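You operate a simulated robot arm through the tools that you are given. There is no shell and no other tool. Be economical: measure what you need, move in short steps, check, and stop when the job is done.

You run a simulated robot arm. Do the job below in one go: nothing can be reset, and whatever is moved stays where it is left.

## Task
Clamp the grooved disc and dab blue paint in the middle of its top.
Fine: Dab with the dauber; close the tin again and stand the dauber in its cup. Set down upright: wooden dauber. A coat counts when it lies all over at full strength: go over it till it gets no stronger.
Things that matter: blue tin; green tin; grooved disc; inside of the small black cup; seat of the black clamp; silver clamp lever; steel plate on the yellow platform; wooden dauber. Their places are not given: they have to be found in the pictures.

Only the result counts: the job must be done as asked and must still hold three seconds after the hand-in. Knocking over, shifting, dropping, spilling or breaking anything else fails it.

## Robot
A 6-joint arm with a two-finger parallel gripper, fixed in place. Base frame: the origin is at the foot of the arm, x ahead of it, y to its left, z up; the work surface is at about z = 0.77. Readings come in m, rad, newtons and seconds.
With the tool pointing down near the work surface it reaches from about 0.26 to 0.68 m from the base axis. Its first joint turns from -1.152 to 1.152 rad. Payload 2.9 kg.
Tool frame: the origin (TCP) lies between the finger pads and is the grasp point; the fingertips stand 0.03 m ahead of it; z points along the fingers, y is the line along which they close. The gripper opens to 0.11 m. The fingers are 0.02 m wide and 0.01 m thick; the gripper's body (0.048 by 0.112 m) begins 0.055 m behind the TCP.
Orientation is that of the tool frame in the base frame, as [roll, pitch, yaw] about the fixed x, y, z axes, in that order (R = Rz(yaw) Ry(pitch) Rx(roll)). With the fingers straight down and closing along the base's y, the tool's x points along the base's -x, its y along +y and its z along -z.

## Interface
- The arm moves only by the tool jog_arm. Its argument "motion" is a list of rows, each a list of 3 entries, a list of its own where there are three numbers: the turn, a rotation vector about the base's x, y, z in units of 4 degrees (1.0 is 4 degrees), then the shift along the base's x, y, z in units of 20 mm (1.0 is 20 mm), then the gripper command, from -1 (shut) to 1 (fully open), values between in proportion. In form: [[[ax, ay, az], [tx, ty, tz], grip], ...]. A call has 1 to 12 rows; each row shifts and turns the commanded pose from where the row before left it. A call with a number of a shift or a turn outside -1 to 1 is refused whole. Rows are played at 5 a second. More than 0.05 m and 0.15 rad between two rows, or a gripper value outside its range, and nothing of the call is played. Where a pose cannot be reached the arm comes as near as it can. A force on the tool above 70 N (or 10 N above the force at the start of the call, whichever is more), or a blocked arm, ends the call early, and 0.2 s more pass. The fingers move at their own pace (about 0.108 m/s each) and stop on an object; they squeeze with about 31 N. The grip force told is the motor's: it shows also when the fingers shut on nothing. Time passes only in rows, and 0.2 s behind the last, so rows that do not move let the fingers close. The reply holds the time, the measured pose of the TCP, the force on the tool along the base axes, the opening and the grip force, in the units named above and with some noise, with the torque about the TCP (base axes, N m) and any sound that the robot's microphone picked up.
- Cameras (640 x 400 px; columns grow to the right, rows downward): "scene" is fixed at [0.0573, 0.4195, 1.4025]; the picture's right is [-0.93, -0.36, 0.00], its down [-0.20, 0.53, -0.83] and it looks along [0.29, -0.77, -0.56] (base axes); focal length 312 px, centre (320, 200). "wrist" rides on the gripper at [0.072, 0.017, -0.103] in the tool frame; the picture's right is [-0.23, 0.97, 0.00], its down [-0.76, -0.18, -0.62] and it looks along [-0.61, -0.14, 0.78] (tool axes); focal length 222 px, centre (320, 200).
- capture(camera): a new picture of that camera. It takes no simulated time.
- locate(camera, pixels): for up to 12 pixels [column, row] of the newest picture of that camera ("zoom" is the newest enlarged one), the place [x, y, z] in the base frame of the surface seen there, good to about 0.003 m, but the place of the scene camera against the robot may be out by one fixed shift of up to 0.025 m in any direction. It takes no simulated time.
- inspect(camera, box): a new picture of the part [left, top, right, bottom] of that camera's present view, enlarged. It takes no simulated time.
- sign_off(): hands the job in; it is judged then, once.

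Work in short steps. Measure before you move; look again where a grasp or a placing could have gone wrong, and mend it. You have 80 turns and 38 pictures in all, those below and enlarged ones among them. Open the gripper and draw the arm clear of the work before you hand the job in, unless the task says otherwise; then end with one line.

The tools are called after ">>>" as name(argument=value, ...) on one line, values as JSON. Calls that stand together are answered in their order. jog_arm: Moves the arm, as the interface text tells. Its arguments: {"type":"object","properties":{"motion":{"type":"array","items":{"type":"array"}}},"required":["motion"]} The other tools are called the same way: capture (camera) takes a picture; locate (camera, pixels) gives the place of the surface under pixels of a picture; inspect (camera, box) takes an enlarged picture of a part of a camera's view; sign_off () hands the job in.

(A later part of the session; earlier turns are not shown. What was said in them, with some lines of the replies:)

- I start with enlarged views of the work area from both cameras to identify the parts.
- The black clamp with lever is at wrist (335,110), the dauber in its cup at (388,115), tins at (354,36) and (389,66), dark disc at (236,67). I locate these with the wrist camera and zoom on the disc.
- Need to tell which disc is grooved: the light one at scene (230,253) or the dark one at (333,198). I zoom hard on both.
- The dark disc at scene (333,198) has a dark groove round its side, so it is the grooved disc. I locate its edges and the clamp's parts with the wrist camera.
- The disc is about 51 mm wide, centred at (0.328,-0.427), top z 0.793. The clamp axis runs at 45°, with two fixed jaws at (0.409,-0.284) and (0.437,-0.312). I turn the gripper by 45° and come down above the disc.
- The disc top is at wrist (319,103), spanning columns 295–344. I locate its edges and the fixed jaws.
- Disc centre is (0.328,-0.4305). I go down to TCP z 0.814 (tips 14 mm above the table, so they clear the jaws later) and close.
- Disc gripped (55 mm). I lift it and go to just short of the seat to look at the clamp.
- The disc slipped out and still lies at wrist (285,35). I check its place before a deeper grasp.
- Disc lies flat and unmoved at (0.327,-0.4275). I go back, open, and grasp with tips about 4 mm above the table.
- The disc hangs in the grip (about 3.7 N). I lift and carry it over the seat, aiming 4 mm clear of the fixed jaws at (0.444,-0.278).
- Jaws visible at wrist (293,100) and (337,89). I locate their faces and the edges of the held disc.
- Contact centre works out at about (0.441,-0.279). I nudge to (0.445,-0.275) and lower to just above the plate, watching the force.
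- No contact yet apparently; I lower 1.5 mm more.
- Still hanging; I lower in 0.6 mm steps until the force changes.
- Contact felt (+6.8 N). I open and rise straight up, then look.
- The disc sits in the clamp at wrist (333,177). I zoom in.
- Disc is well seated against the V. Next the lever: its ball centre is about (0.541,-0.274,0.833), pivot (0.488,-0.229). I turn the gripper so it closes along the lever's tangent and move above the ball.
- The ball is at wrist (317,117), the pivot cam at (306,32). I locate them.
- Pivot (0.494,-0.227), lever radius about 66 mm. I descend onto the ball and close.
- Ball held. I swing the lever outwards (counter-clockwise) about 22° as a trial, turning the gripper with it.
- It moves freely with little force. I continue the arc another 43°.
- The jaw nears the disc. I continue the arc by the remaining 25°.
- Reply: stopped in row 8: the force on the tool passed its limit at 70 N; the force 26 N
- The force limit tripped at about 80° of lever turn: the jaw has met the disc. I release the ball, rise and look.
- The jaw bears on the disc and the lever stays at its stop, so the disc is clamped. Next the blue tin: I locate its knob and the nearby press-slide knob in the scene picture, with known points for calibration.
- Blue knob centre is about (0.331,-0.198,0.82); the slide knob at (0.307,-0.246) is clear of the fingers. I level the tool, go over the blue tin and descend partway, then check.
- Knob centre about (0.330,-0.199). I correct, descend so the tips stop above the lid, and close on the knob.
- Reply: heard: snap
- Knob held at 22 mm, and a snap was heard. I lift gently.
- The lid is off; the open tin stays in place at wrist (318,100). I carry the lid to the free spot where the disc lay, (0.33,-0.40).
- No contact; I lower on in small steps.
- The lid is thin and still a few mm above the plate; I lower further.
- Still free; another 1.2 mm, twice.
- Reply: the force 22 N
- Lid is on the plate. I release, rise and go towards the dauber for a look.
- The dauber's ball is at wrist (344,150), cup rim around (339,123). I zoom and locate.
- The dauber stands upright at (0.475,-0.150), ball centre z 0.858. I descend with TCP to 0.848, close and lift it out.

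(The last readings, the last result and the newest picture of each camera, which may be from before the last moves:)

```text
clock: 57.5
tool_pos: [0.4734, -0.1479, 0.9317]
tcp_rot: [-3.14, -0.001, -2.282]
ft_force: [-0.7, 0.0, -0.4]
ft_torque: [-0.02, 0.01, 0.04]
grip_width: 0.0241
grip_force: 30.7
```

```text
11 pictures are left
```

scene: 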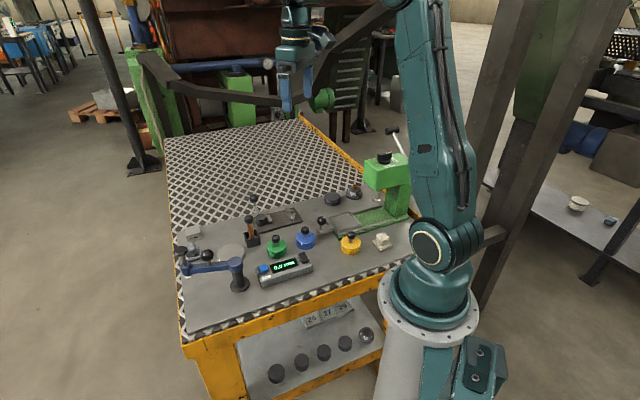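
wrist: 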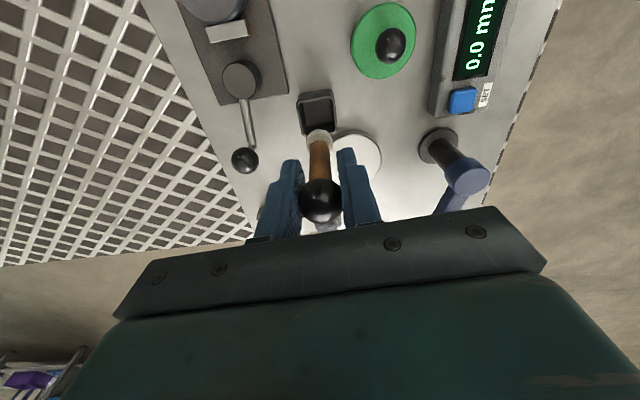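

Dauber held upright; its pad shows at wrist (320,137), the empty cup at (317,112). I locate the pad and the cup for later.

>>> locate(camera="wrist", pixels=[[320, 137], [310, 135], [330, 134], [320, 150], [301, 99], [331, 94], [334, 118], [304, 125], [317, 107], [320, 165], [318, 195]])

```text
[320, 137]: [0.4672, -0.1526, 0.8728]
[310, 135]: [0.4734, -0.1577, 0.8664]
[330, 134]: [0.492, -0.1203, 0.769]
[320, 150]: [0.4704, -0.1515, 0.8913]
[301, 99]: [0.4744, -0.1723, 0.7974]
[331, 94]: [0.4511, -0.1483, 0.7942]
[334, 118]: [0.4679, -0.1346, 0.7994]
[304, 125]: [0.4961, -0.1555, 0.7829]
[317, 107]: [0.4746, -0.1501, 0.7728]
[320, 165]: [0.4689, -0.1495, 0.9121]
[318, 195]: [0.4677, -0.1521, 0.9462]
```

Cup floor is at (0.4746,-0.150,0.773), so the pad's bottom is about 74 mm below the TCP. I move over the open blue tin and look.

>>> jog_arm(motion=[[[0, 0, 0], [-0.9, -0.315, 0], -1], [[0, 0, 0], [-0.9, -0.315, 0], -1], [[0, 0, 0], [-0.9, -0.315, 0], -1], [[0, 0, 0], [-0.9, -0.315, 0], -1], [[0, 0, 0], [-0.9, -0.315, 0], -1], [[0, 0, 0], [-0.9, -0.315, 0], -1], [[0, 0, 0], [-0.9, -0.315, 0], -1], [[0, 0, 0], [-0.9, -0.315, 0], -1], [[0, 0, 0], [0, 0, 0], -1]])

>>> capture(camera="wrist")

```text
clock: 59.5
tool_pos: [0.3293, -0.2019, 0.9317]
tcp_rot: [3.141, 0.001, -2.284]
ft_force: [-1.4, -0.5, -0.7]
ft_torque: [0.01, -0.02, 0.01]
grip_width: 0.024
grip_force: 31.6
```

```text
10 pictures are left
```

wrist: 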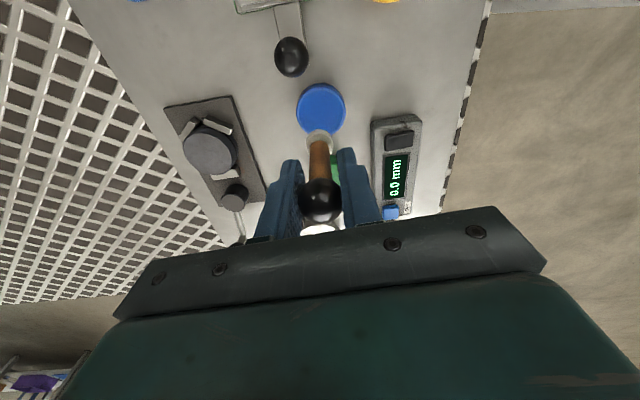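

>>> locate(camera="wrist", pixels=[[321, 108], [321, 97], [302, 108], [341, 107], [299, 108], [345, 108], [322, 86], [321, 83], [210, 150], [320, 137], [189, 148], [233, 152]])

```text
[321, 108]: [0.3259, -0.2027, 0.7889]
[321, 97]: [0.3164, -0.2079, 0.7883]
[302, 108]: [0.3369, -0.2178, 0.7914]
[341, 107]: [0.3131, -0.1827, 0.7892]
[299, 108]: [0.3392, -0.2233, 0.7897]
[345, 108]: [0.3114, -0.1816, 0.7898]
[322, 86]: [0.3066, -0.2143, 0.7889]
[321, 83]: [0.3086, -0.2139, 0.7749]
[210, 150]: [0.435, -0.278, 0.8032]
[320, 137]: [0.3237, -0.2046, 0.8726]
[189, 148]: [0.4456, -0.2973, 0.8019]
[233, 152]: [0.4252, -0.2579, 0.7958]
```

The paint lies at z 0.789, filling the tin around (0.327,-0.201). I dip to about 3 mm below the paint surface.

>>> jog_arm(motion=[[[0, 0, 0], [-0.04, 0.05, -0.8], -1], [[0, 0, 0], [0, 0, -0.9], -1], [[0, 0, 0], [0, 0, -0.9], -1], [[0, 0, 0], [0, 0, -0.7], -1], [[0, 0, 0], [0, 0, -0.15], -1], [[0, 0, 0], [0, 0, -0.1], -1], [[0, 0, 0], [0, 0, 0], -1]])

```text
clock: 61.1
tool_pos: [0.3286, -0.1999, 0.8594]
tcp_rot: [-3.141, -0.001, -2.282]
ft_force: [0.6, -0.8, 26.2]
ft_torque: [0.07, -0.07, -0.02]
grip_width: 0.0239
grip_force: 31.3
```

Pad met the paint (26 N). I lift and carry it over the disc centre, (0.4385,-0.280).

>>> jog_arm(motion=[[[0, 0, 0], [0, 0, 0.8], -1], [[0, 0, 0], [0, 0, 0.9], -1], [[0, 0, 0], [0, 0, 0.9], -1], [[0, 0, 0], [0, 0, 0.9], -1], [[0, 0, 0], [0.916, -0.668, 0], -1], [[0, 0, 0], [0.916, -0.668, 0], -1], [[0, 0, 0], [0.916, -0.668, 0], -1], [[0, 0, 0], [0.916, -0.668, 0], -1], [[0, 0, 0], [0.916, -0.668, 0], -1], [[0, 0, 0], [0.916, -0.668, 0], -1], [[0, 0, 0], [0, 0, 0], -1]])

>>> capture(camera="wrist")

```text
clock: 63.5
tool_pos: [0.4383, -0.2804, 0.9279]
tcp_rot: [3.139, 0.001, -2.283]
ft_force: [1.6, -0.7, -0.3]
ft_torque: [0.02, 0.02, 0.03]
grip_width: 0.0237
grip_force: 30.6
```

```text
9 pictures are left
```

wrist: 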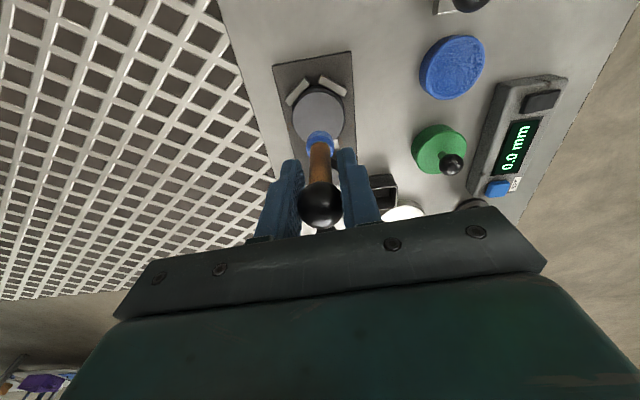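

Pad is blue now. I locate the disc edges at wrist (293..344, 88..) for the exact centre.

>>> locate(camera="wrist", pixels=[[295, 116], [343, 114], [317, 90], [300, 102], [336, 100], [300, 130], [341, 122], [319, 115]])

```text
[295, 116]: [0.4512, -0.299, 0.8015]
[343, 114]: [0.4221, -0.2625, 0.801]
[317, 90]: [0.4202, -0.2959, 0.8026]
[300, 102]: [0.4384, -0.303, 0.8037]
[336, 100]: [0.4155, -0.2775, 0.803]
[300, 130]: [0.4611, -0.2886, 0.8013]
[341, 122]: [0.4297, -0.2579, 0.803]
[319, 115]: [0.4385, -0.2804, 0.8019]
```

Centre is (0.439,-0.2795). I lower the pad onto the disc.

>>> jog_arm(motion=[[[0, 0, 0], [0.04, 0.045, -0.8], -1], [[0, 0, 0], [0, 0, -0.9], -1], [[0, 0, 0], [0, 0, -0.8], -1], [[0, 0, 0], [0, 0, -0.2], -1], [[0, 0, 0], [0, 0, -0.1], -1], [[0, 0, 0], [0, 0, 0], -1]])

```text
clock: 64.9
tool_pos: [0.4393, -0.2802, 0.873]
tcp_rot: [3.141, 0.0, -2.281]
ft_force: [0.3, 0.0, -0.4]
ft_torque: [0.01, 0.01, 0.03]
grip_width: 0.0238
grip_force: 31.1
```

No contact yet; I lower 1.4 mm more.

>>> jog_arm(motion=[[[0, 0, 0], [0, 0, -0.07], -1], [[0, 0, 0], [0, 0, 0], -1]])

>>> jog_arm(motion=[[[0, 0, 0], [0, 0, -0.05], -1], [[0, 0, 0], [0, 0, 0], -1]])

```text
clock: 65.5
tool_pos: [0.44, -0.279, 0.8722]
tcp_rot: [-3.141, 0.0, -2.285]
ft_force: [-0.5, 0.1, -1.4]
ft_torque: [0.0, 0.01, 0.01]
grip_width: 0.0238
grip_force: 30.6
```

```text
clock: 66.1
tool_pos: [0.439, -0.2797, 0.8714]
tcp_rot: [-3.141, -0.001, -2.284]
ft_force: [-2.1, -1.2, 7.0]
ft_torque: [0.05, 0.1, 0.01]
grip_width: 0.0239
grip_force: 31.1
```

Contact (7 N). I press a little more and repeat the dab several times.

>>> jog_arm(motion=[[[0, 0, 0], [0, 0, -0.04], -1], [[0, 0, 0], [0, 0, 0], -1], [[0, 0, 0], [0, 0, 0], -1], [[0, 0, 0], [0, 0, 0.4], -1], [[0, 0, 0], [0, 0, -0.4], -1], [[0, 0, 0], [0, 0, 0], -1], [[0, 0, 0], [0, 0, 0.4], -1], [[0, 0, 0], [0, 0, -0.4], -1], [[0, 0, 0], [0, 0, 0], -1], [[0, 0, 0], [0, 0, 0], -1]])

>>> jog_arm(motion=[[[0, 0, 0], [0, 0, 0.8], -1], [[0, 0, 0], [0.4, 0.4, 0.9], -1], [[0, 0, 0], [0.6, 0.6, 0.8], -1], [[0, 0, 0], [0.6, 0.6, 0], -1], [[0, 0, 0], [0.4, 0.4, 0], -1], [[0, 0, 0], [0, 0, 0], -1]])

>>> inspect(camera="wrist", box=[240, 0, 400, 120])

```text
clock: 68.3
tool_pos: [0.4391, -0.28, 0.8714]
tcp_rot: [-3.139, 0.0, -2.283]
ft_force: [-2.0, 0.2, 12.3]
ft_torque: [0.01, 0.07, 0.0]
grip_width: 0.0237
grip_force: 30.6
```

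```text
clock: 69.7
tool_pos: [0.4808, -0.2388, 0.9196]
tcp_rot: [3.141, 0.0, -2.281]
ft_force: [0.2, -0.3, -0.1]
ft_torque: [0.0, 0.0, 0.03]
grip_width: 0.0239
grip_force: 31.0
```

```text
3.33 times, centred on (320, 60) of wrist
```

zoom: 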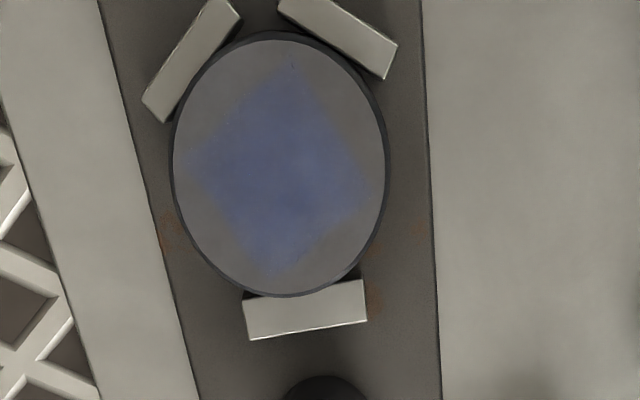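

A pale blue square patch has formed, not full strength yet. I dip again and go over it more.

>>> jog_arm(motion=[[[0, 0, 0], [-0.955, 0.2425, 0], -1], [[0, 0, 0], [-0.955, 0.2425, 0], -1], [[0, 0, 0], [-0.955, 0.2425, 0], -1], [[0, 0, 0], [-0.955, 0.2425, 0], -1], [[0, 0, 0], [-0.955, 0.2425, 0], -1], [[0, 0, 0], [-0.955, 0.2425, 0], -1], [[0, 0, 0], [-0.955, 0.2425, 0], -1], [[0, 0, 0], [-0.955, 0.2425, 0], -1], [[0, 0, 0], [0, 0, -0.95], -1], [[0, 0, 0], [0, 0, -0.95], -1], [[0, 0, 0], [0, 0, -0.8], -1], [[0, 0, 0], [0, 0, -0.25], -1]])

>>> jog_arm(motion=[[[0, 0, 0], [0, 0, 0], -1], [[0, 0, 0], [0, 0, 0.8], -1], [[0, 0, 0], [0, 0, 0.9], -1], [[0, 0, 0], [0, 0, 0.9], -1], [[0, 0, 0], [0.925, -0.665, 0.35], -1], [[0, 0, 0], [0.925, -0.665, 0], -1], [[0, 0, 0], [0.925, -0.665, 0], -1], [[0, 0, 0], [0.925, -0.665, 0], -1], [[0, 0, 0], [0.925, -0.665, 0], -1], [[0, 0, 0], [0.925, -0.665, 0], -1], [[0, 0, 0], [0, 0, 0], -1]])

```text
clock: 72.3
tool_pos: [0.3253, -0.2009, 0.8608]
tcp_rot: [3.141, 0.0, -2.281]
ft_force: [-0.1, -0.3, -0.3]
ft_torque: [0.0, 0.0, 0.02]
grip_width: 0.0239
grip_force: 31.4
```

```text
clock: 74.7
tool_pos: [0.4376, -0.2812, 0.9216]
tcp_rot: [-3.14, 0.001, -2.281]
ft_force: [0.3, 0.4, -0.7]
ft_torque: [-0.03, 0.01, 0.03]
grip_width: 0.024
grip_force: 30.5
```

The second dip showed no contact force, so I go back and dip properly.

>>> jog_arm(motion=[[[0, 0, 0], [-0.915, 0.67, 0], -1], [[0, 0, 0], [-0.915, 0.67, 0], -1], [[0, 0, 0], [-0.915, 0.67, 0], -1], [[0, 0, 0], [-0.915, 0.67, 0], -1], [[0, 0, 0], [-0.915, 0.67, 0], -1], [[0, 0, 0], [-0.915, 0.67, 0], -1], [[0, 0, 0], [0, 0, -0.95], -1], [[0, 0, 0], [0, 0, -0.95], -1], [[0, 0, 0], [0, 0, -0.95], -1], [[0, 0, 0], [0, 0, -0.28], -1], [[0, 0, 0], [0, 0, -0.07], -1], [[0, 0, 0], [0, 0, 0], -1]])

```text
clock: 77.3
tool_pos: [0.3282, -0.2003, 0.8561]
tcp_rot: [-3.14, -0.001, -2.283]
ft_force: [-1.1, 1.1, 25.7]
ft_torque: [0.1, -0.09, -0.02]
grip_width: 0.024
grip_force: 30.6
```

Proper dip (26 N). Back to the disc centre, lowering to just above contact.

>>> jog_arm(motion=[[[0, 0, 0], [0, 0, 0.8], -1], [[0, 0, 0], [0, 0, 0.9], -1], [[0, 0, 0], [0, 0, 0.9], -1], [[0, 0, 0], [0.923, -0.662, 0.2], -1], [[0, 0, 0], [0.923, -0.662, 0], -1], [[0, 0, 0], [0.923, -0.662, 0], -1], [[0, 0, 0], [0.923, -0.662, 0], -1], [[0, 0, 0], [0.923, -0.662, 0], -1], [[0, 0, 0], [0.923, -0.662, 0], -1], [[0, 0, 0], [0, 0, -0.9], -1], [[0, 0, 0], [0, 0, -0.9], -1], [[0, 0, 0], [0, 0, -0.3], -1]])

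>>> jog_arm(motion=[[[0, 0, 0], [0, 0, -0.1], -1], [[0, 0, 0], [0, 0, 0], -1]])

```text
clock: 79.9
tool_pos: [0.44, -0.2805, 0.8692]
tcp_rot: [-3.141, 0.001, -2.282]
ft_force: [0.7, -0.3, -0.1]
ft_torque: [0.03, 0.02, -0.01]
grip_width: 0.024
grip_force: 31.5
```

```text
clock: 80.5
tool_pos: [0.4412, -0.281, 0.8688]
tcp_rot: [-3.141, -0.001, -2.284]
ft_force: [-1.7, 0.1, 12.7]
ft_torque: [0.04, 0.0, 0.01]
grip_width: 0.0238
grip_force: 31.2
```

Contact at 12.7 N. I hold, then dab at small offsets and the centre again.

>>> jog_arm(motion=[[[0, 0, 0], [0, 0, 0], -1], [[0, 0, 0], [0, 0, 0.3], -1], [[0, 0, 0], [0.2, 0.2, -0.3], -1], [[0, 0, 0], [0, 0, 0], -1], [[0, 0, 0], [0, 0, 0.3], -1], [[0, 0, 0], [-0.4, -0.4, 0], -1], [[0, 0, 0], [0, 0, -0.3], -1], [[0, 0, 0], [0, 0, 0], -1], [[0, 0, 0], [0, 0, 0.3], -1], [[0, 0, 0], [0.2, 0.2, 0], -1], [[0, 0, 0], [0, 0, -0.3], -1], [[0, 0, 0], [0, 0, 0], -1]])

>>> jog_arm(motion=[[[0, 0, 0], [0, 0, 0.8], -1], [[0, 0, 0], [0.4, 0.4, 0.9], -1], [[0, 0, 0], [0.6, 0.6, 0.8], -1], [[0, 0, 0], [0.6, 0.6, 0], -1], [[0, 0, 0], [0.4, 0.4, 0], -1], [[0, 0, 0], [0, 0, 0], -1]])

>>> inspect(camera="wrist", box=[240, 0, 400, 120])

```text
clock: 83.1
tool_pos: [0.4394, -0.2797, 0.8678]
tcp_rot: [-3.139, 0.001, -2.283]
ft_force: [-1.2, -0.4, 8.5]
ft_torque: [0.01, -0.01, 0.01]
grip_width: 0.0236
grip_force: 31.1
```

```text
clock: 84.5
tool_pos: [0.478, -0.24, 0.9161]
tcp_rot: [-3.14, -0.001, -2.282]
ft_force: [0.9, 0.3, -0.5]
ft_torque: [0.01, 0.0, 0.04]
grip_width: 0.0239
grip_force: 31.1
```

```text
3.33 times, centred on (320, 60) of wrist
```

zoom: 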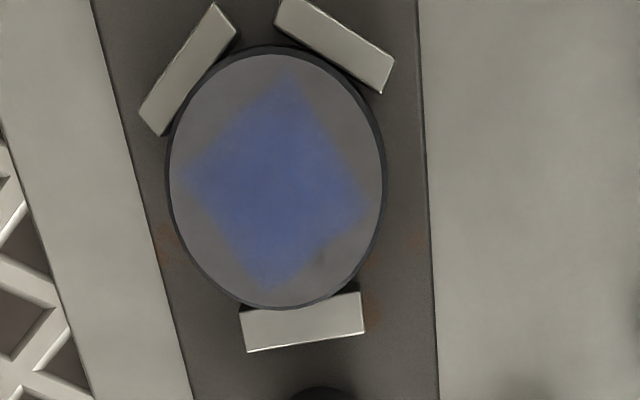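

Stronger but still not full. I dip again and repeat.

>>> jog_arm(motion=[[[0, 0, 0], [-0.944, 0.248, 0], -1], [[0, 0, 0], [-0.944, 0.248, 0], -1], [[0, 0, 0], [-0.944, 0.248, 0], -1], [[0, 0, 0], [-0.944, 0.248, 0], -1], [[0, 0, 0], [-0.944, 0.248, 0], -1], [[0, 0, 0], [-0.944, 0.248, 0], -1], [[0, 0, 0], [-0.944, 0.248, 0], -1], [[0, 0, 0], [-0.944, 0.248, 0], -1], [[0, 0, 0], [0, 0, -0.95], -1], [[0, 0, 0], [0, 0, -0.95], -1], [[0, 0, 0], [0, 0, -0.95], -1], [[0, 0, 0], [0, 0, -0.25], -1]])

>>> jog_arm(motion=[[[0, 0, 0], [0, 0, -0.05], -1], [[0, 0, 0], [0, 0, 0], -1]])

```text
clock: 87.1
tool_pos: [0.3276, -0.1999, 0.8578]
tcp_rot: [-3.14, -0.003, -2.284]
ft_force: [-3.5, 0.4, 20.4]
ft_torque: [0.01, 0.06, -0.01]
grip_width: 0.0238
grip_force: 30.8
```

```text
clock: 87.7
tool_pos: [0.3284, -0.199, 0.8552]
tcp_rot: [-3.139, 0.0, -2.282]
ft_force: [-1.3, 0.7, 26.1]
ft_torque: [0.05, -0.07, -0.04]
grip_width: 0.0238
grip_force: 30.9
```

Dipped. Back to the disc; then I dab centre and all four quarters.

>>> jog_arm(motion=[[[0, 0, 0], [0, 0, 0.9], -1], [[0, 0, 0], [0, 0, 0.9], -1], [[0, 0, 0], [0, 0, 0.9], -1], [[0, 0, 0], [0.921, -0.669, 0.1], -1], [[0, 0, 0], [0.921, -0.669, 0], -1], [[0, 0, 0], [0.921, -0.669, 0], -1], [[0, 0, 0], [0.921, -0.669, 0], -1], [[0, 0, 0], [0.921, -0.669, 0], -1], [[0, 0, 0], [0.921, -0.669, 0], -1], [[0, 0, 0], [0, 0, -0.9], -1], [[0, 0, 0], [0, 0, -0.9], -1], [[0, 0, 0], [0, 0, -0.35], -1]])

>>> jog_arm(motion=[[[0, 0, 0], [0, 0, 0], -1], [[0, 0, 0], [0, 0, 0], -1]])

```text
clock: 90.3
tool_pos: [0.4383, -0.2795, 0.8677]
tcp_rot: [3.141, 0.0, -2.283]
ft_force: [0.8, -0.4, 0.8]
ft_torque: [-0.02, -0.01, 0.0]
grip_width: 0.0239
grip_force: 31.3
```

```text
clock: 90.9
tool_pos: [0.4383, -0.2796, 0.8678]
tcp_rot: [-3.141, 0.0, -2.283]
ft_force: [-0.3, 0.1, 0.5]
ft_torque: [-0.02, 0.01, -0.01]
grip_width: 0.0237
grip_force: 31.6
```

Just above; I lower 1.8 mm to press, then dab.

>>> jog_arm(motion=[[[0, 0, 0], [0, 0, -0.09], -1], [[0, 0, 0], [0, 0, 0], -1]])

>>> jog_arm(motion=[[[0, 0, 0], [0, 0, 0.25], -1], [[0, 0, 0], [0.25, -0.25, 0], -1], [[0, 0, 0], [0, 0, -0.25], -1], [[0, 0, 0], [0, 0, 0.25], -1], [[0, 0, 0], [-0.5, 0.5, 0], -1], [[0, 0, 0], [0, 0, -0.25], -1], [[0, 0, 0], [0, 0, 0.25], -1], [[0, 0, 0], [0.5, 0, 0], -1], [[0, 0, 0], [0, 0, -0.25], -1], [[0, 0, 0], [0, 0, 0.25], -1], [[0, 0, 0], [-0.5, -0.5, 0], -1], [[0, 0, 0], [0, 0, -0.25], -1]])

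>>> jog_arm(motion=[[[0, 0, 0], [0, 0, 0.25], -1], [[0, 0, 0], [0.25, 0.25, 0], -1], [[0, 0, 0], [0, 0, -0.25], -1], [[0, 0, 0], [0, 0, 0], -1], [[0, 0, 0], [0, 0, 0.8], -1], [[0, 0, 0], [0.4, 0.4, 0.9], -1], [[0, 0, 0], [0.6, 0.6, 0.8], -1], [[0, 0, 0], [0.6, 0.6, 0], -1], [[0, 0, 0], [0.4, 0.4, 0], -1], [[0, 0, 0], [0, 0, 0], -1]])

>>> inspect(camera="wrist", box=[240, 0, 400, 120])

```text
clock: 91.5
tool_pos: [0.4388, -0.279, 0.8673]
tcp_rot: [-3.138, 0.001, -2.283]
ft_force: [-2.6, -1.0, 12.4]
ft_torque: [-0.08, 0.02, 0.02]
grip_width: 0.0238
grip_force: 31.0
```

```text
clock: 94.1
tool_pos: [0.4333, -0.2862, 0.8672]
tcp_rot: [-3.138, -0.001, -2.283]
ft_force: [-2.4, 2.4, 14.1]
ft_torque: [0.19, 0.0, -0.01]
grip_width: 0.0238
grip_force: 30.4
```

```text
clock: 96.3
tool_pos: [0.4777, -0.2407, 0.9172]
tcp_rot: [3.141, 0.001, -2.282]
ft_force: [0.4, -0.7, -0.7]
ft_torque: [0.04, 0.0, -0.02]
grip_width: 0.0238
grip_force: 30.7
```

```text
3.33 times, centred on (320, 60) of wrist
```

zoom: 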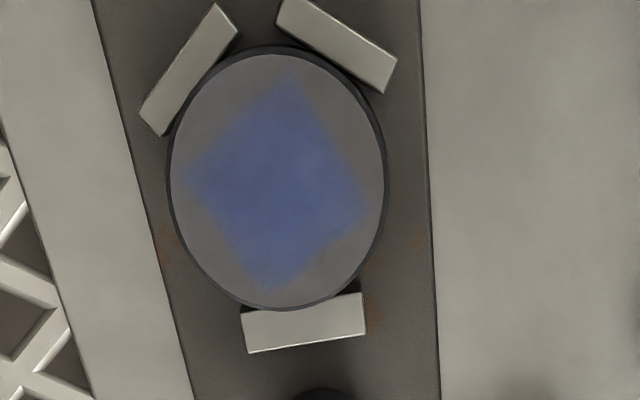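

Looks about the same as before, so probably saturated. For certainty I do one more full dip-and-dab round.

>>> jog_arm(motion=[[[0, 0, 0], [-0.94, 0.253, 0], -1], [[0, 0, 0], [-0.94, 0.253, 0], -1], [[0, 0, 0], [-0.94, 0.253, 0], -1], [[0, 0, 0], [-0.94, 0.253, 0], -1], [[0, 0, 0], [-0.94, 0.253, 0], -1], [[0, 0, 0], [-0.94, 0.253, 0], -1], [[0, 0, 0], [-0.94, 0.253, 0], -1], [[0, 0, 0], [-0.94, 0.253, 0], -1], [[0, 0, 0], [0, 0, -0.95], -1], [[0, 0, 0], [0, 0, -0.95], -1], [[0, 0, 0], [0, 0, -0.95], -1], [[0, 0, 0], [0, 0, -0.3], -1]])

>>> jog_arm(motion=[[[0, 0, 0], [0, 0, 0], -1], [[0, 0, 0], [0, 0, 0], -1]])

```text
clock: 98.9
tool_pos: [0.3279, -0.2015, 0.8562]
tcp_rot: [-3.136, 0.001, -2.282]
ft_force: [-1.7, 0.6, 29.6]
ft_torque: [0.06, -0.05, 0.01]
grip_width: 0.0244
grip_force: 31.7
```

```text
clock: 99.5
tool_pos: [0.3269, -0.1997, 0.8539]
tcp_rot: [-3.14, 0.0, -2.282]
ft_force: [-0.4, 1.5, 29.8]
ft_torque: [0.11, -0.11, 0.01]
grip_width: 0.0242
grip_force: 31.1
```

Dipped. Back to the disc.

>>> jog_arm(motion=[[[0, 0, 0], [0, 0, 0.9], -1], [[0, 0, 0], [0, 0, 0.9], -1], [[0, 0, 0], [0, 0, 0.9], -1], [[0, 0, 0], [0.928, -0.662, 0.1], -1], [[0, 0, 0], [0.928, -0.662, 0], -1], [[0, 0, 0], [0.928, -0.662, 0], -1], [[0, 0, 0], [0.928, -0.662, 0], -1], [[0, 0, 0], [0.928, -0.662, 0], -1], [[0, 0, 0], [0.928, -0.662, 0], -1], [[0, 0, 0], [0, 0, -0.9], -1], [[0, 0, 0], [0, 0, -0.9], -1], [[0, 0, 0], [0, 0, -0.36], -1]])

>>> jog_arm(motion=[[[0, 0, 0], [0, 0, -0.05], -1], [[0, 0, 0], [0, 0, 0], -1]])

```text
clock: 102.1
tool_pos: [0.4394, -0.2783, 0.8659]
tcp_rot: [3.141, 0.001, -2.283]
ft_force: [-0.7, 0.8, 1.2]
ft_torque: [0.02, 0.05, 0.02]
grip_width: 0.024
grip_force: 31.5
```

```text
clock: 102.7
tool_pos: [0.4396, -0.2801, 0.8662]
tcp_rot: [-3.139, 0.0, -2.282]
ft_force: [-0.2, 2.2, 9.4]
ft_torque: [0.13, -0.13, 0.02]
grip_width: 0.0238
grip_force: 31.0
```

Contact at 9 N; I press a bit more, dab centre and quarters again, then look.

>>> jog_arm(motion=[[[0, 0, 0], [0, 0, -0.03], -1], [[0, 0, 0], [0, 0, 0.25], -1], [[0, 0, 0], [0.25, -0.25, -0.25], -1], [[0, 0, 0], [0, 0, 0], -1], [[0, 0, 0], [0, 0, 0.25], -1], [[0, 0, 0], [-0.5, 0.5, 0], -1], [[0, 0, 0], [0, 0, -0.25], -1], [[0, 0, 0], [0, 0, 0.25], -1], [[0, 0, 0], [0.5, 0, 0], -1], [[0, 0, 0], [0, 0, -0.25], -1], [[0, 0, 0], [0, 0, 0.25], -1], [[0, 0, 0], [-0.5, -0.5, -0.25], -1]])

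>>> jog_arm(motion=[[[0, 0, 0], [0, 0, 0.25], -1], [[0, 0, 0], [0.25, 0.25, 0], -1], [[0, 0, 0], [0, 0, -0.25], -1], [[0, 0, 0], [0, 0, 0], -1], [[0, 0, 0], [0, 0, 0.8], -1], [[0, 0, 0], [0.4, 0.4, 0.9], -1], [[0, 0, 0], [0.6, 0.6, 0.8], -1], [[0, 0, 0], [0.6, 0.6, 0], -1], [[0, 0, 0], [0.4, 0.4, 0], -1], [[0, 0, 0], [0, 0, 0], -1]])

>>> inspect(camera="wrist", box=[240, 0, 400, 120])

```text
clock: 105.3
tool_pos: [0.4332, -0.2831, 0.8656]
tcp_rot: [-3.139, 0.0, -2.284]
ft_force: [0.4, 1.0, 3.5]
ft_torque: [0.09, -0.11, -0.01]
grip_width: 0.0243
grip_force: 31.5
```

```text
clock: 107.5
tool_pos: [0.4802, -0.2386, 0.914]
tcp_rot: [-3.141, 0.0, -2.283]
ft_force: [-0.1, 0.3, -0.7]
ft_torque: [0.02, 0.01, 0.01]
grip_width: 0.0242
grip_force: 30.5
```

```text
3.33 times, centred on (320, 60) of wrist
```

zoom: 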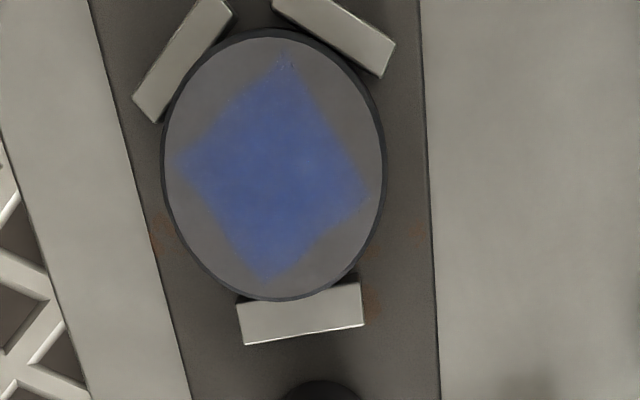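

The patch got a bit more even and stronger, so I do another round: dip again.

>>> jog_arm(motion=[[[0, 0, 0], [-0.95, 0.242, 0], -1], [[0, 0, 0], [-0.95, 0.242, 0], -1], [[0, 0, 0], [-0.95, 0.242, 0], -1], [[0, 0, 0], [-0.95, 0.242, 0], -1], [[0, 0, 0], [-0.95, 0.242, 0], -1], [[0, 0, 0], [-0.95, 0.242, 0], -1], [[0, 0, 0], [-0.95, 0.242, 0], -1], [[0, 0, 0], [-0.95, 0.242, 0], -1], [[0, 0, 0], [0, 0, -0.95], -1], [[0, 0, 0], [0, 0, -0.95], -1], [[0, 0, 0], [0, 0, -0.95], -1], [[0, 0, 0], [0, 0, -0.2], -1]])

>>> jog_arm(motion=[[[0, 0, 0], [0, 0, -0.04], -1], [[0, 0, 0], [0, 0, 0], -1], [[0, 0, 0], [0, 0, 0], -1]])

```text
clock: 110.1
tool_pos: [0.3266, -0.1985, 0.8543]
tcp_rot: [-3.14, 0.001, -2.283]
ft_force: [-2.1, 0.4, 12.1]
ft_torque: [-0.02, 0.09, 0.03]
grip_width: 0.024
grip_force: 30.6
```

```text
clock: 110.9
tool_pos: [0.3284, -0.1994, 0.8534]
tcp_rot: [-3.138, 0.001, -2.282]
ft_force: [-2.2, 0.1, 29.8]
ft_torque: [-0.04, -0.01, -0.01]
grip_width: 0.0242
grip_force: 30.9
```

>>> jog_arm(motion=[[[0, 0, 0], [0, 0, 0.9], -1], [[0, 0, 0], [0, 0, 0.9], -1], [[0, 0, 0], [0, 0, 0.9], -1], [[0, 0, 0], [0.923, -0.667, 0.1], -1], [[0, 0, 0], [0.923, -0.667, 0], -1], [[0, 0, 0], [0.923, -0.667, 0], -1], [[0, 0, 0], [0.923, -0.667, 0], -1], [[0, 0, 0], [0.923, -0.667, 0], -1], [[0, 0, 0], [0.923, -0.667, 0], -1], [[0, 0, 0], [0, 0, -0.9], -1], [[0, 0, 0], [0, 0, -0.9], -1], [[0, 0, 0], [0, 0, -0.36], -1]])

>>> jog_arm(motion=[[[0, 0, 0], [0, 0, -0.06], -1], [[0, 0, 0], [0, 0, 0], -1]])

```text
clock: 113.5
tool_pos: [0.4382, -0.2803, 0.8661]
tcp_rot: [-3.141, 0.001, -2.282]
ft_force: [-0.5, 0.5, 0.0]
ft_torque: [0.01, 0.02, 0.0]
grip_width: 0.0241
grip_force: 30.9
```

```text
clock: 114.1
tool_pos: [0.4379, -0.2802, 0.8655]
tcp_rot: [-3.14, -0.001, -2.281]
ft_force: [-1.5, 1.9, 10.5]
ft_torque: [0.06, 0.03, 0.0]
grip_width: 0.0242
grip_force: 31.0
```

Contact at 10.5 N; I press slightly more and dab centre and quarters with short holds.

>>> jog_arm(motion=[[[0, 0, 0], [0, 0, -0.05], -1], [[0, 0, 0], [0, 0, 0.25], -1], [[0, 0, 0], [0.25, -0.25, -0.25], -1], [[0, 0, 0], [0, 0, 0], -1], [[0, 0, 0], [0, 0, 0.25], -1], [[0, 0, 0], [-0.5, 0.5, 0], -1], [[0, 0, 0], [0, 0, -0.25], -1], [[0, 0, 0], [0, 0, 0.25], -1], [[0, 0, 0], [0.5, 0, 0], -1], [[0, 0, 0], [0, 0, -0.25], -1], [[0, 0, 0], [0, 0, 0.25], -1], [[0, 0, 0], [-0.5, -0.5, -0.25], -1]])

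>>> jog_arm(motion=[[[0, 0, 0], [0, 0, 0], -1], [[0, 0, 0], [0, 0, 0.25], -1], [[0, 0, 0], [0.25, 0.25, 0], -1], [[0, 0, 0], [0, 0, -0.25], -1], [[0, 0, 0], [0, 0, 0], -1], [[0, 0, 0], [0, 0, 0.8], -1], [[0, 0, 0], [0.4, 0.4, 0.9], -1], [[0, 0, 0], [0.6, 0.6, 0.8], -1], [[0, 0, 0], [0.6, 0.6, 0], -1], [[0, 0, 0], [0.4, 0.4, 0], -1], [[0, 0, 0], [0, 0, 0], -1]])

>>> inspect(camera="wrist", box=[240, 0, 400, 120])

```text
clock: 116.7
tool_pos: [0.4342, -0.284, 0.8653]
tcp_rot: [-3.135, 0.001, -2.279]
ft_force: [4.7, 6.2, 22.4]
ft_torque: [0.35, -0.27, 0.04]
grip_width: 0.0242
grip_force: 30.6
```

```text
clock: 119.1
tool_pos: [0.4782, -0.2389, 0.9122]
tcp_rot: [-3.141, 0.001, -2.284]
ft_force: [0.2, -0.3, 0.0]
ft_torque: [0.01, -0.03, 0.03]
grip_width: 0.0243
grip_force: 31.6
```

```text
3.33 times, centred on (320, 60) of wrist
```

zoom: 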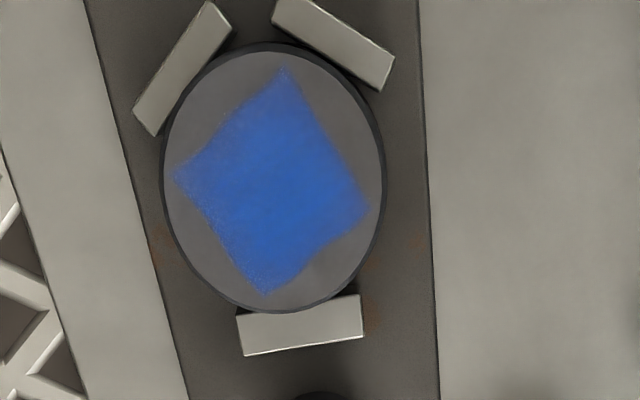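

Now vivid blue, so it was not saturated before. I do one more round to be sure of full strength: dip.

>>> jog_arm(motion=[[[0, 0, 0], [-0.94, 0.245, 0], -1], [[0, 0, 0], [-0.94, 0.245, 0], -1], [[0, 0, 0], [-0.94, 0.245, 0], -1], [[0, 0, 0], [-0.94, 0.245, 0], -1], [[0, 0, 0], [-0.94, 0.245, 0], -1], [[0, 0, 0], [-0.94, 0.245, 0], -1], [[0, 0, 0], [-0.94, 0.245, 0], -1], [[0, 0, 0], [-0.94, 0.245, 0], -1], [[0, 0, 0], [0, 0, -0.95], -1], [[0, 0, 0], [0, 0, -0.95], -1], [[0, 0, 0], [0, 0, -0.95], -1], [[0, 0, 0], [0, 0, -0.15], -1]])

>>> jog_arm(motion=[[[0, 0, 0], [0, 0, -0.04], -1], [[0, 0, 0], [0, 0, 0], -1], [[0, 0, 0], [0, 0, 0], -1]])

```text
clock: 121.7
tool_pos: [0.3276, -0.1995, 0.8534]
tcp_rot: [-3.14, 0.001, -2.283]
ft_force: [0.5, -0.2, -0.8]
ft_torque: [0.0, 0.0, -0.05]
grip_width: 0.0245
grip_force: 31.0
```

```text
clock: 122.5
tool_pos: [0.3266, -0.1998, 0.8539]
tcp_rot: [3.141, 0.001, -2.283]
ft_force: [-0.3, 0.5, -0.5]
ft_torque: [0.01, -0.02, 0.03]
grip_width: 0.0242
grip_force: 30.9
```

No contact yet; I lower 2 mm more.

>>> jog_arm(motion=[[[0, 0, 0], [0, 0, -0.08], -1], [[0, 0, 0], [0, 0, 0], -1], [[0, 0, 0], [0, 0, 0], -1]])

```text
clock: 123.3
tool_pos: [0.3281, -0.2001, 0.8523]
tcp_rot: [-3.139, 0.0, -2.283]
ft_force: [-1.8, -0.3, 23.5]
ft_torque: [-0.02, 0.05, -0.01]
grip_width: 0.0246
grip_force: 30.5
```

Dipped (23 N). Back to the disc.

>>> jog_arm(motion=[[[0, 0, 0], [0, 0, 0.9], -1], [[0, 0, 0], [0, 0, 0.9], -1], [[0, 0, 0], [0, 0, 0.9], -1], [[0, 0, 0], [0.923, -0.667, 0.1], -1], [[0, 0, 0], [0.923, -0.667, 0], -1], [[0, 0, 0], [0.923, -0.667, 0], -1], [[0, 0, 0], [0.923, -0.667, 0], -1], [[0, 0, 0], [0.923, -0.667, 0], -1], [[0, 0, 0], [0.923, -0.667, 0], -1], [[0, 0, 0], [0, 0, -0.9], -1], [[0, 0, 0], [0, 0, -0.9], -1], [[0, 0, 0], [0, 0, -0.36], -1]])

>>> jog_arm(motion=[[[0, 0, 0], [0, 0, -0.06], -1], [[0, 0, 0], [0, 0, 0], -1]])

```text
clock: 125.9
tool_pos: [0.4396, -0.281, 0.8649]
tcp_rot: [3.141, -0.002, -2.283]
ft_force: [0.1, 0.3, 1.2]
ft_torque: [-0.02, -0.01, 0.0]
grip_width: 0.0242
grip_force: 30.5
```

```text
clock: 126.5
tool_pos: [0.4402, -0.2819, 0.864]
tcp_rot: [-3.139, 0.0, -2.285]
ft_force: [-0.8, 0.4, 12.5]
ft_torque: [0.08, -0.02, -0.01]
grip_width: 0.0246
grip_force: 30.1
```

Contact; same dabbing pattern with a slightly firmer press, then look.

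>>> jog_arm(motion=[[[0, 0, 0], [0, 0, -0.05], -1], [[0, 0, 0], [0, 0, 0.25], -1], [[0, 0, 0], [0.25, -0.25, -0.25], -1], [[0, 0, 0], [0, 0, 0], -1], [[0, 0, 0], [0, 0, 0.25], -1], [[0, 0, 0], [-0.5, 0.5, 0], -1], [[0, 0, 0], [0, 0, -0.25], -1], [[0, 0, 0], [0, 0, 0.25], -1], [[0, 0, 0], [0.5, 0, 0], -1], [[0, 0, 0], [0, 0, -0.25], -1], [[0, 0, 0], [0, 0, 0.25], -1], [[0, 0, 0], [-0.5, -0.5, -0.25], -1]])

>>> jog_arm(motion=[[[0, 0, 0], [0, 0, 0], -1], [[0, 0, 0], [0, 0, 0.25], -1], [[0, 0, 0], [0.25, 0.25, 0], -1], [[0, 0, 0], [0, 0, -0.25], -1], [[0, 0, 0], [0, 0, 0], -1], [[0, 0, 0], [0, 0, 0.8], -1], [[0, 0, 0], [0.4, 0.4, 0.9], -1], [[0, 0, 0], [0.6, 0.6, 0.8], -1], [[0, 0, 0], [0.6, 0.6, 0], -1], [[0, 0, 0], [0.4, 0.4, 0], -1], [[0, 0, 0], [0, 0, 0], -1]])

>>> capture(camera="wrist")

```text
clock: 129.1
tool_pos: [0.4349, -0.2839, 0.8636]
tcp_rot: [-3.139, 0.002, -2.279]
ft_force: [2.8, 4.6, 15.5]
ft_torque: [0.29, -0.25, 0.0]
grip_width: 0.0247
grip_force: 30.6
```

```text
clock: 131.5
tool_pos: [0.4791, -0.2415, 0.9114]
tcp_rot: [-3.141, 0.003, -2.284]
ft_force: [0.7, -0.5, 0.2]
ft_torque: [-0.01, 0.01, 0.03]
grip_width: 0.0246
grip_force: 30.7
```

```text
3 pictures are left
```

wrist: 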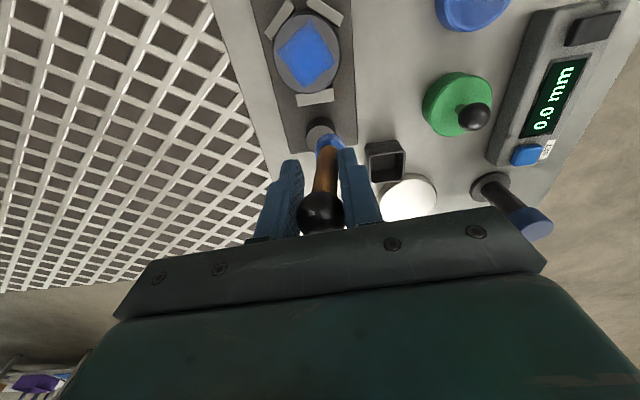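

The patch is vivid like the tin. The dauber seems slightly tilted (ball (321,212), pad (329,143)); I locate it and the cup.

>>> locate(camera="wrist", pixels=[[329, 142], [320, 141], [338, 141], [328, 160], [324, 185], [321, 210], [368, 146], [401, 142], [404, 175], [374, 180], [386, 160]])

```text
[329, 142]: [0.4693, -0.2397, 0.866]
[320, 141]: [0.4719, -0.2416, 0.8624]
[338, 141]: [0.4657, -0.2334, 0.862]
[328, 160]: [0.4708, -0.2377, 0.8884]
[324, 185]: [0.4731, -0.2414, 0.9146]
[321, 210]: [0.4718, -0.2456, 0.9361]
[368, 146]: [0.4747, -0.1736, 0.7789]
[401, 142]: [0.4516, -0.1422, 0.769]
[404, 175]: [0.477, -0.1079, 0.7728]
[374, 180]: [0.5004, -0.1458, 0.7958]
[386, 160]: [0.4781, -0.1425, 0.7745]
```

The pad leans about 5° along the closing line. I tilt the tool back to make the dauber upright and go above the cup (0.4745,-0.1505).

>>> jog_arm(motion=[[[-0.39, -0.45, 0], [-0.04, 0.76, 0], -1], [[-0.38, -0.44, 0], [-0.04, 0.76, 0], -1], [[0, 0, 0], [-0.04, 0.76, 0], -1], [[0, 0, 0], [-0.04, 0.76, 0], -1], [[0, 0, 0], [-0.04, 0.76, 0], -1], [[0, 0, 0], [-0.03, 0.76, 0], -1], [[0, 0, 0], [0, 0, -0.9], -1], [[0, 0, 0], [0, 0, -0.9], -1], [[0, 0, 0], [0, 0, 0], -1]])

>>> capture(camera="wrist")

```text
clock: 133.5
tool_pos: [0.4739, -0.148, 0.8764]
tcp_rot: [-3.06, 0.001, -2.283]
ft_force: [0.1, -1.0, -0.5]
ft_torque: [0.01, 0.0, -0.03]
grip_width: 0.0245
grip_force: 31.1
```

```text
2 pictures are left
```

wrist: 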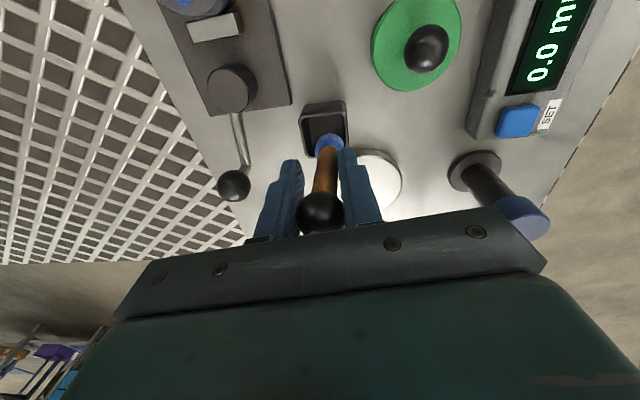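

>>> locate(camera="wrist", pixels=[[328, 142], [327, 158], [324, 183], [321, 210], [322, 118], [306, 115], [343, 110], [323, 105], [319, 142], [338, 142]])

```text
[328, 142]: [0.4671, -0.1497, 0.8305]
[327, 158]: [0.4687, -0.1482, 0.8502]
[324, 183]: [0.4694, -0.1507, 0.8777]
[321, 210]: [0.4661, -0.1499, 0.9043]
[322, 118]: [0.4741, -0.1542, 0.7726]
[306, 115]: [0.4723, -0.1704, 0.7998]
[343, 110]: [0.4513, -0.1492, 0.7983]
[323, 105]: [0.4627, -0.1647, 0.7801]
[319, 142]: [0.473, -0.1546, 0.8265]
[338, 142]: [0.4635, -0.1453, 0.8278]
```

Upright now and over the cup. I lower it in to just above the floor, then feel.

>>> jog_arm(motion=[[[0, 0, 0], [0, -0.05, -0.6], -1], [[0, 0, 0], [0, 0, -0.6], -1], [[0, 0, 0], [0, 0, -0.5], -1], [[0, 0, 0], [0, 0, 0], -1]])

>>> jog_arm(motion=[[[0, 0, 0], [0, 0, -0.07], -1], [[0, 0, 0], [0, 0, 0], -1]])

>>> jog_arm(motion=[[[0, 0, 0], [0, 0, -0.05], -1], [[0, 0, 0], [0, 0, 0], -1]])

```text
clock: 134.5
tool_pos: [0.4734, -0.1512, 0.8417]
tcp_rot: [-3.06, -0.001, -2.283]
ft_force: [0.7, -0.1, -0.2]
ft_torque: [0.01, 0.01, -0.02]
grip_width: 0.0243
grip_force: 30.9
```

```text
clock: 135.1
tool_pos: [0.4743, -0.1505, 0.8405]
tcp_rot: [-3.058, 0.001, -2.281]
ft_force: [1.2, -0.1, 0.7]
ft_torque: [0.0, -0.02, 0.0]
grip_width: 0.0242
grip_force: 31.1
```

```text
clock: 135.7
tool_pos: [0.4749, -0.1513, 0.839]
tcp_rot: [-3.059, 0.0, -2.282]
ft_force: [0.3, -0.4, 0.5]
ft_torque: [0.01, -0.02, 0.02]
grip_width: 0.0246
grip_force: 30.8
```

Not down yet; three more small steps.

>>> jog_arm(motion=[[[0, 0, 0], [0, 0, -0.05], -1], [[0, 0, 0], [0, 0, 0], -1]])

>>> jog_arm(motion=[[[0, 0, 0], [0, 0, -0.05], -1], [[0, 0, 0], [0, 0, 0], -1]])

```text
clock: 136.3
tool_pos: [0.4749, -0.1514, 0.8382]
tcp_rot: [-3.06, 0.0, -2.283]
ft_force: [-0.4, -0.7, -0.8]
ft_torque: [0.03, 0.01, 0.0]
grip_width: 0.0244
grip_force: 31.4
```

```text
clock: 136.9
tool_pos: [0.4737, -0.1505, 0.8365]
tcp_rot: [-3.06, 0.0, -2.283]
ft_force: [0.2, 0.3, -0.5]
ft_torque: [-0.01, -0.04, 0.0]
grip_width: 0.0246
grip_force: 30.9
```

Floor expected near TCP 0.835; continue.

>>> jog_arm(motion=[[[0, 0, 0], [0, 0, -0.06], -1], [[0, 0, 0], [0, 0, 0], -1]])

>>> jog_arm(motion=[[[0, 0, 0], [0, 0, -0.05], -1], [[0, 0, 0], [0, 0, 0], -1]])

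```text
clock: 137.5
tool_pos: [0.4743, -0.1507, 0.8358]
tcp_rot: [-3.06, 0.0, -2.284]
ft_force: [-0.3, -0.6, -0.6]
ft_torque: [0.02, -0.01, 0.0]
grip_width: 0.0241
grip_force: 31.5
```

```text
clock: 138.1
tool_pos: [0.4753, -0.1504, 0.8346]
tcp_rot: [-3.059, 0.0, -2.281]
ft_force: [-1.6, 1.2, 7.9]
ft_torque: [0.03, 0.08, 0.03]
grip_width: 0.0244
grip_force: 31.4
```

Floor touched. I open, rise, level the tool, and head for the lid.

>>> jog_arm(motion=[[[0, 0, 0], [0, 0, 0], 0.05], [[0, 0, 0], [0, 0, 0], 0.05], [[0, 0, 0], [0, 0, 0.5], 0.05], [[0, 0, 0], [0, 0, 0.9], 0.05], [[0, 0, 0], [0, 0, 0.9], 0.05], [[0, 0, 0], [0, 0, 0.9], 0.05], [[0, 0, 0], [0, 0, 0.9], 0.05], [[0.39, 0.45, 0], [0, 0, 0.9], 0], [[0.38, 0.44, 0], [0, 0, 0], 0], [[0, 0, 0], [0, 0, 0], 0]])

>>> jog_arm(motion=[[[0, 0, 0], [-0.55, -0.95, 0], 0], [[0, 0, 0], [-0.55, -0.95, 0], 0], [[0, 0, 0], [-0.55, -0.95, 0], 0], [[0, 0, 0], [-0.55, -0.95, 0], 0], [[0, 0, 0], [-0.55, -0.95, 0], 0], [[0, 0, 0], [-0.55, -0.95, 0], 0], [[0, 0, 0], [-0.55, -0.95, 0], 0], [[0, 0, 0], [-0.55, -0.95, 0], 0], [[0, 0, 0], [-0.55, -0.95, 0], 0], [[0, 0, 0], [-0.55, -0.95, 0], 0], [[0, 0, 0], [-0.55, -0.95, 0], 0], [[0, 0, 0], [0, 0, 0], 0]])

```text
clock: 140.3
tool_pos: [0.4752, -0.1508, 0.9349]
tcp_rot: [3.141, 0.001, -2.282]
ft_force: [-0.2, 0.4, -0.8]
ft_torque: [-0.04, 0.04, 0.02]
grip_width: 0.0552
grip_force: 0.1
```

```text
clock: 142.9
tool_pos: [0.3528, -0.3599, 0.9344]
tcp_rot: [3.141, -0.001, -2.283]
ft_force: [-1.0, -0.3, 0.1]
ft_torque: [0.03, -0.03, 0.03]
grip_width: 0.0547
grip_force: 0.0
```

Lid knob is where I left it, (0.3303,-0.4003). I go down to TCP z 0.8125 and grip it.

>>> jog_arm(motion=[[[0, 0, 0], [-0.56, -1, 0], 0], [[0, 0, 0], [-0.56, -1, 0], 0], [[0, 0, 0], [0, 0, -0.9], 0], [[0, 0, 0], [0, 0, -0.9], 0], [[0, 0, 0], [0, 0, -0.9], 0], [[0, 0, 0], [0, 0, -0.9], 0], [[0, 0, 0], [0, 0, -0.9], 0], [[0, 0, 0], [0, 0, -0.9], 0], [[0, 0, 0], [0, 0, -0.68], 0], [[0, 0, 0], [0, 0, 0], -1], [[0, 0, 0], [0, 0, 0], -1], [[0, 0, 0], [0, 0, 0], -1]])

>>> jog_arm(motion=[[[0, 0, 0], [0, 0, 0.3], -1], [[0, 0, 0], [0, 0, 0.9], -1], [[0, 0, 0], [0, 0, 0.9], -1], [[0, 0, 0], [0, 0, 0.9], -1], [[0, 0, 0], [0, 0, 0.9], -1], [[0, 0, 0], [0, 0, 0.9], -1], [[0, 0, 0], [0, 0, 0.5], -1], [[0, 0, 0], [0, 0, 0], -1]])

```text
clock: 145.5
tool_pos: [0.3303, -0.3984, 0.8132]
tcp_rot: [-3.141, 0.0, -2.282]
ft_force: [0.1, 0.6, -0.3]
ft_torque: [-0.02, -0.03, 0.0]
grip_width: 0.0224
grip_force: 30.9
```

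```text
clock: 147.3
tool_pos: [0.3306, -0.3988, 0.9206]
tcp_rot: [-3.142, -0.001, -2.283]
ft_force: [0.3, -0.4, -0.8]
ft_torque: [0.01, 0.0, 0.01]
grip_width: 0.0224
grip_force: 30.5
```

Lid held. I carry it back over the tin at (0.330,-0.198).

>>> jog_arm(motion=[[[0, 0, 0], [0, 0.913, 0], -1], [[0, 0, 0], [0, 0.913, 0], -1], [[0, 0, 0], [0, 0.913, 0], -1], [[0, 0, 0], [0, 0.913, 0], -1], [[0, 0, 0], [0, 0.913, 0], -1], [[0, 0, 0], [0, 0.913, 0], -1], [[0, 0, 0], [0, 0.913, 0], -1], [[0, 0, 0], [0, 0.913, 0], -1], [[0, 0, 0], [0, 0.913, 0], -1], [[0, 0, 0], [0, 0.913, 0], -1], [[0, 0, 0], [0, 0.913, 0], -1], [[0, 0, 0], [0, 0, 0], -1]])

>>> capture(camera="wrist")

```text
clock: 149.9
tool_pos: [0.3318, -0.1978, 0.9203]
tcp_rot: [3.142, 0.0, -2.284]
ft_force: [0.2, -1.3, -0.7]
ft_torque: [0.01, 0.0, 0.01]
grip_width: 0.0222
grip_force: 30.9
```

```text
1 pictures are left
```

wrist: 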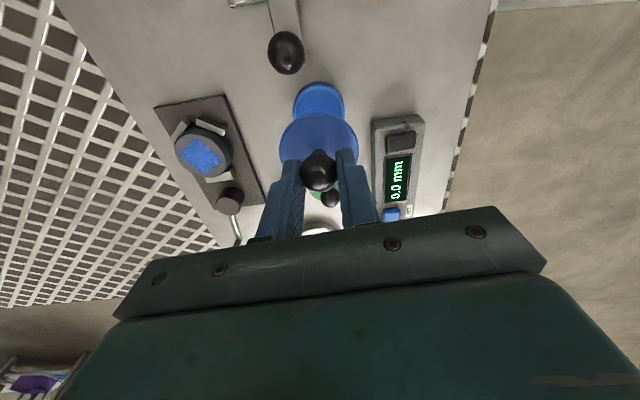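

The tin and lid look as they did just after lifting, so they are aligned. I lower to just above seating and feel.

>>> jog_arm(motion=[[[0, 0, 0], [-0.03, 0, -0.9], -1], [[0, 0, 0], [0, 0, -0.9], -1], [[0, 0, 0], [0, 0, -0.9], -1], [[0, 0, 0], [0, 0, -0.9], -1], [[0, 0, 0], [0, 0, -0.5], -1], [[0, 0, 0], [0, 0, 0], -1]])

>>> jog_arm(motion=[[[0, 0, 0], [0, 0, -0.1], -1], [[0, 0, 0], [0, 0, 0], -1]])

```text
clock: 151.3
tool_pos: [0.3309, -0.1982, 0.8372]
tcp_rot: [-3.14, -0.001, -2.282]
ft_force: [0.1, -0.8, -0.5]
ft_torque: [0.0, 0.03, 0.01]
grip_width: 0.0221
grip_force: 31.1
```

```text
clock: 151.9
tool_pos: [0.3294, -0.1982, 0.8352]
tcp_rot: [3.14, 0.0, -2.283]
ft_force: [0.7, -0.4, -0.3]
ft_torque: [0.02, -0.01, 0.01]
grip_width: 0.0223
grip_force: 31.0
```

Nearly there; I press down in 1 mm steps until it seats.

>>> jog_arm(motion=[[[0, 0, 0], [0, 0, -0.06], -1], [[0, 0, 0], [0, 0, 0], -1]])

>>> jog_arm(motion=[[[0, 0, 0], [0, 0, -0.05], -1], [[0, 0, 0], [0, 0, 0], -1]])

```text
clock: 152.5
tool_pos: [0.3294, -0.1986, 0.8355]
tcp_rot: [3.14, 0.0, -2.283]
ft_force: [0.5, -0.7, -0.8]
ft_torque: [0.0, 0.01, 0.0]
grip_width: 0.0223
grip_force: 31.4
```

```text
clock: 153.1
tool_pos: [0.3299, -0.197, 0.8333]
tcp_rot: [-3.141, -0.001, -2.283]
ft_force: [0.2, 0.4, -1.3]
ft_torque: [-0.01, 0.01, 0.0]
grip_width: 0.0222
grip_force: 31.5
5 turns are left
```

Five turns left: I press 2.4 mm further in small rows and hold.

>>> jog_arm(motion=[[[0, 0, 0], [0, 0, -0.04], -1], [[0, 0, 0], [0, 0, -0.04], -1], [[0, 0, 0], [0, 0, -0.04], -1], [[0, 0, 0], [0, 0, 0], -1]])

```text
clock: 154.1
tool_pos: [0.3317, -0.1984, 0.83]
tcp_rot: [-3.139, 0.002, -2.281]
ft_force: [9.6, 6.8, 31.2]
ft_torque: [0.02, -0.12, 0.0]
grip_width: 0.0222
grip_force: 30.9
heard: snap
4 turns are left
```

The lid snapped on (31 N, snap heard). I open, rise straight up and draw clear.

>>> jog_arm(motion=[[[0, 0, 0], [0, 0, 0.05], -1], [[0, 0, 0], [0, 0, 0], 0], [[0, 0, 0], [0, 0, 0], 0], [[0, 0, 0], [0, 0, 0.5], 0], [[0, 0, 0], [0, 0, 0.9], 0], [[0, 0, 0], [0, 0, 1], 0], [[0, 0, 0], [0, 0, 1], 0], [[0, 0, 0], [0, 0, 1], 0], [[0, 0, 0], [0, 0, 1], 0], [[0, 0, 0], [0, 0, 1], 0], [[0, 0, 0], [0, 0, 1], 0], [[0, 0, 0], [0, 0, 1], 0]])

>>> inspect(camera="scene", box=[210, 170, 350, 260])

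```text
clock: 156.7
tool_pos: [0.3284, -0.1975, 0.9995]
tcp_rot: [3.14, -0.002, -2.282]
ft_force: [0.6, -0.2, 0.8]
ft_torque: [-0.02, 0.0, 0.0]
grip_width: 0.0551
grip_force: 0.0
```

```text
4.44 times, centred on (280, 215) of scene
3 turns are left
```

zoom: 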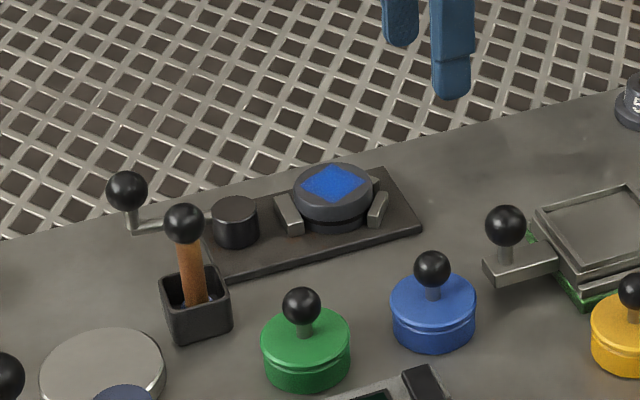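

The picture shows the disc clamped with its blue patch, the blue tin closed, the dauber standing in its cup and the gripper clear. I hand the job in.

>>> sign_off()

```text
The job is handed in.
```

The grooved disc is clamped with a solid blue patch in the middle of its top. The blue tin is closed again (the lid snapped on), and the dauber stands upright in its cup.
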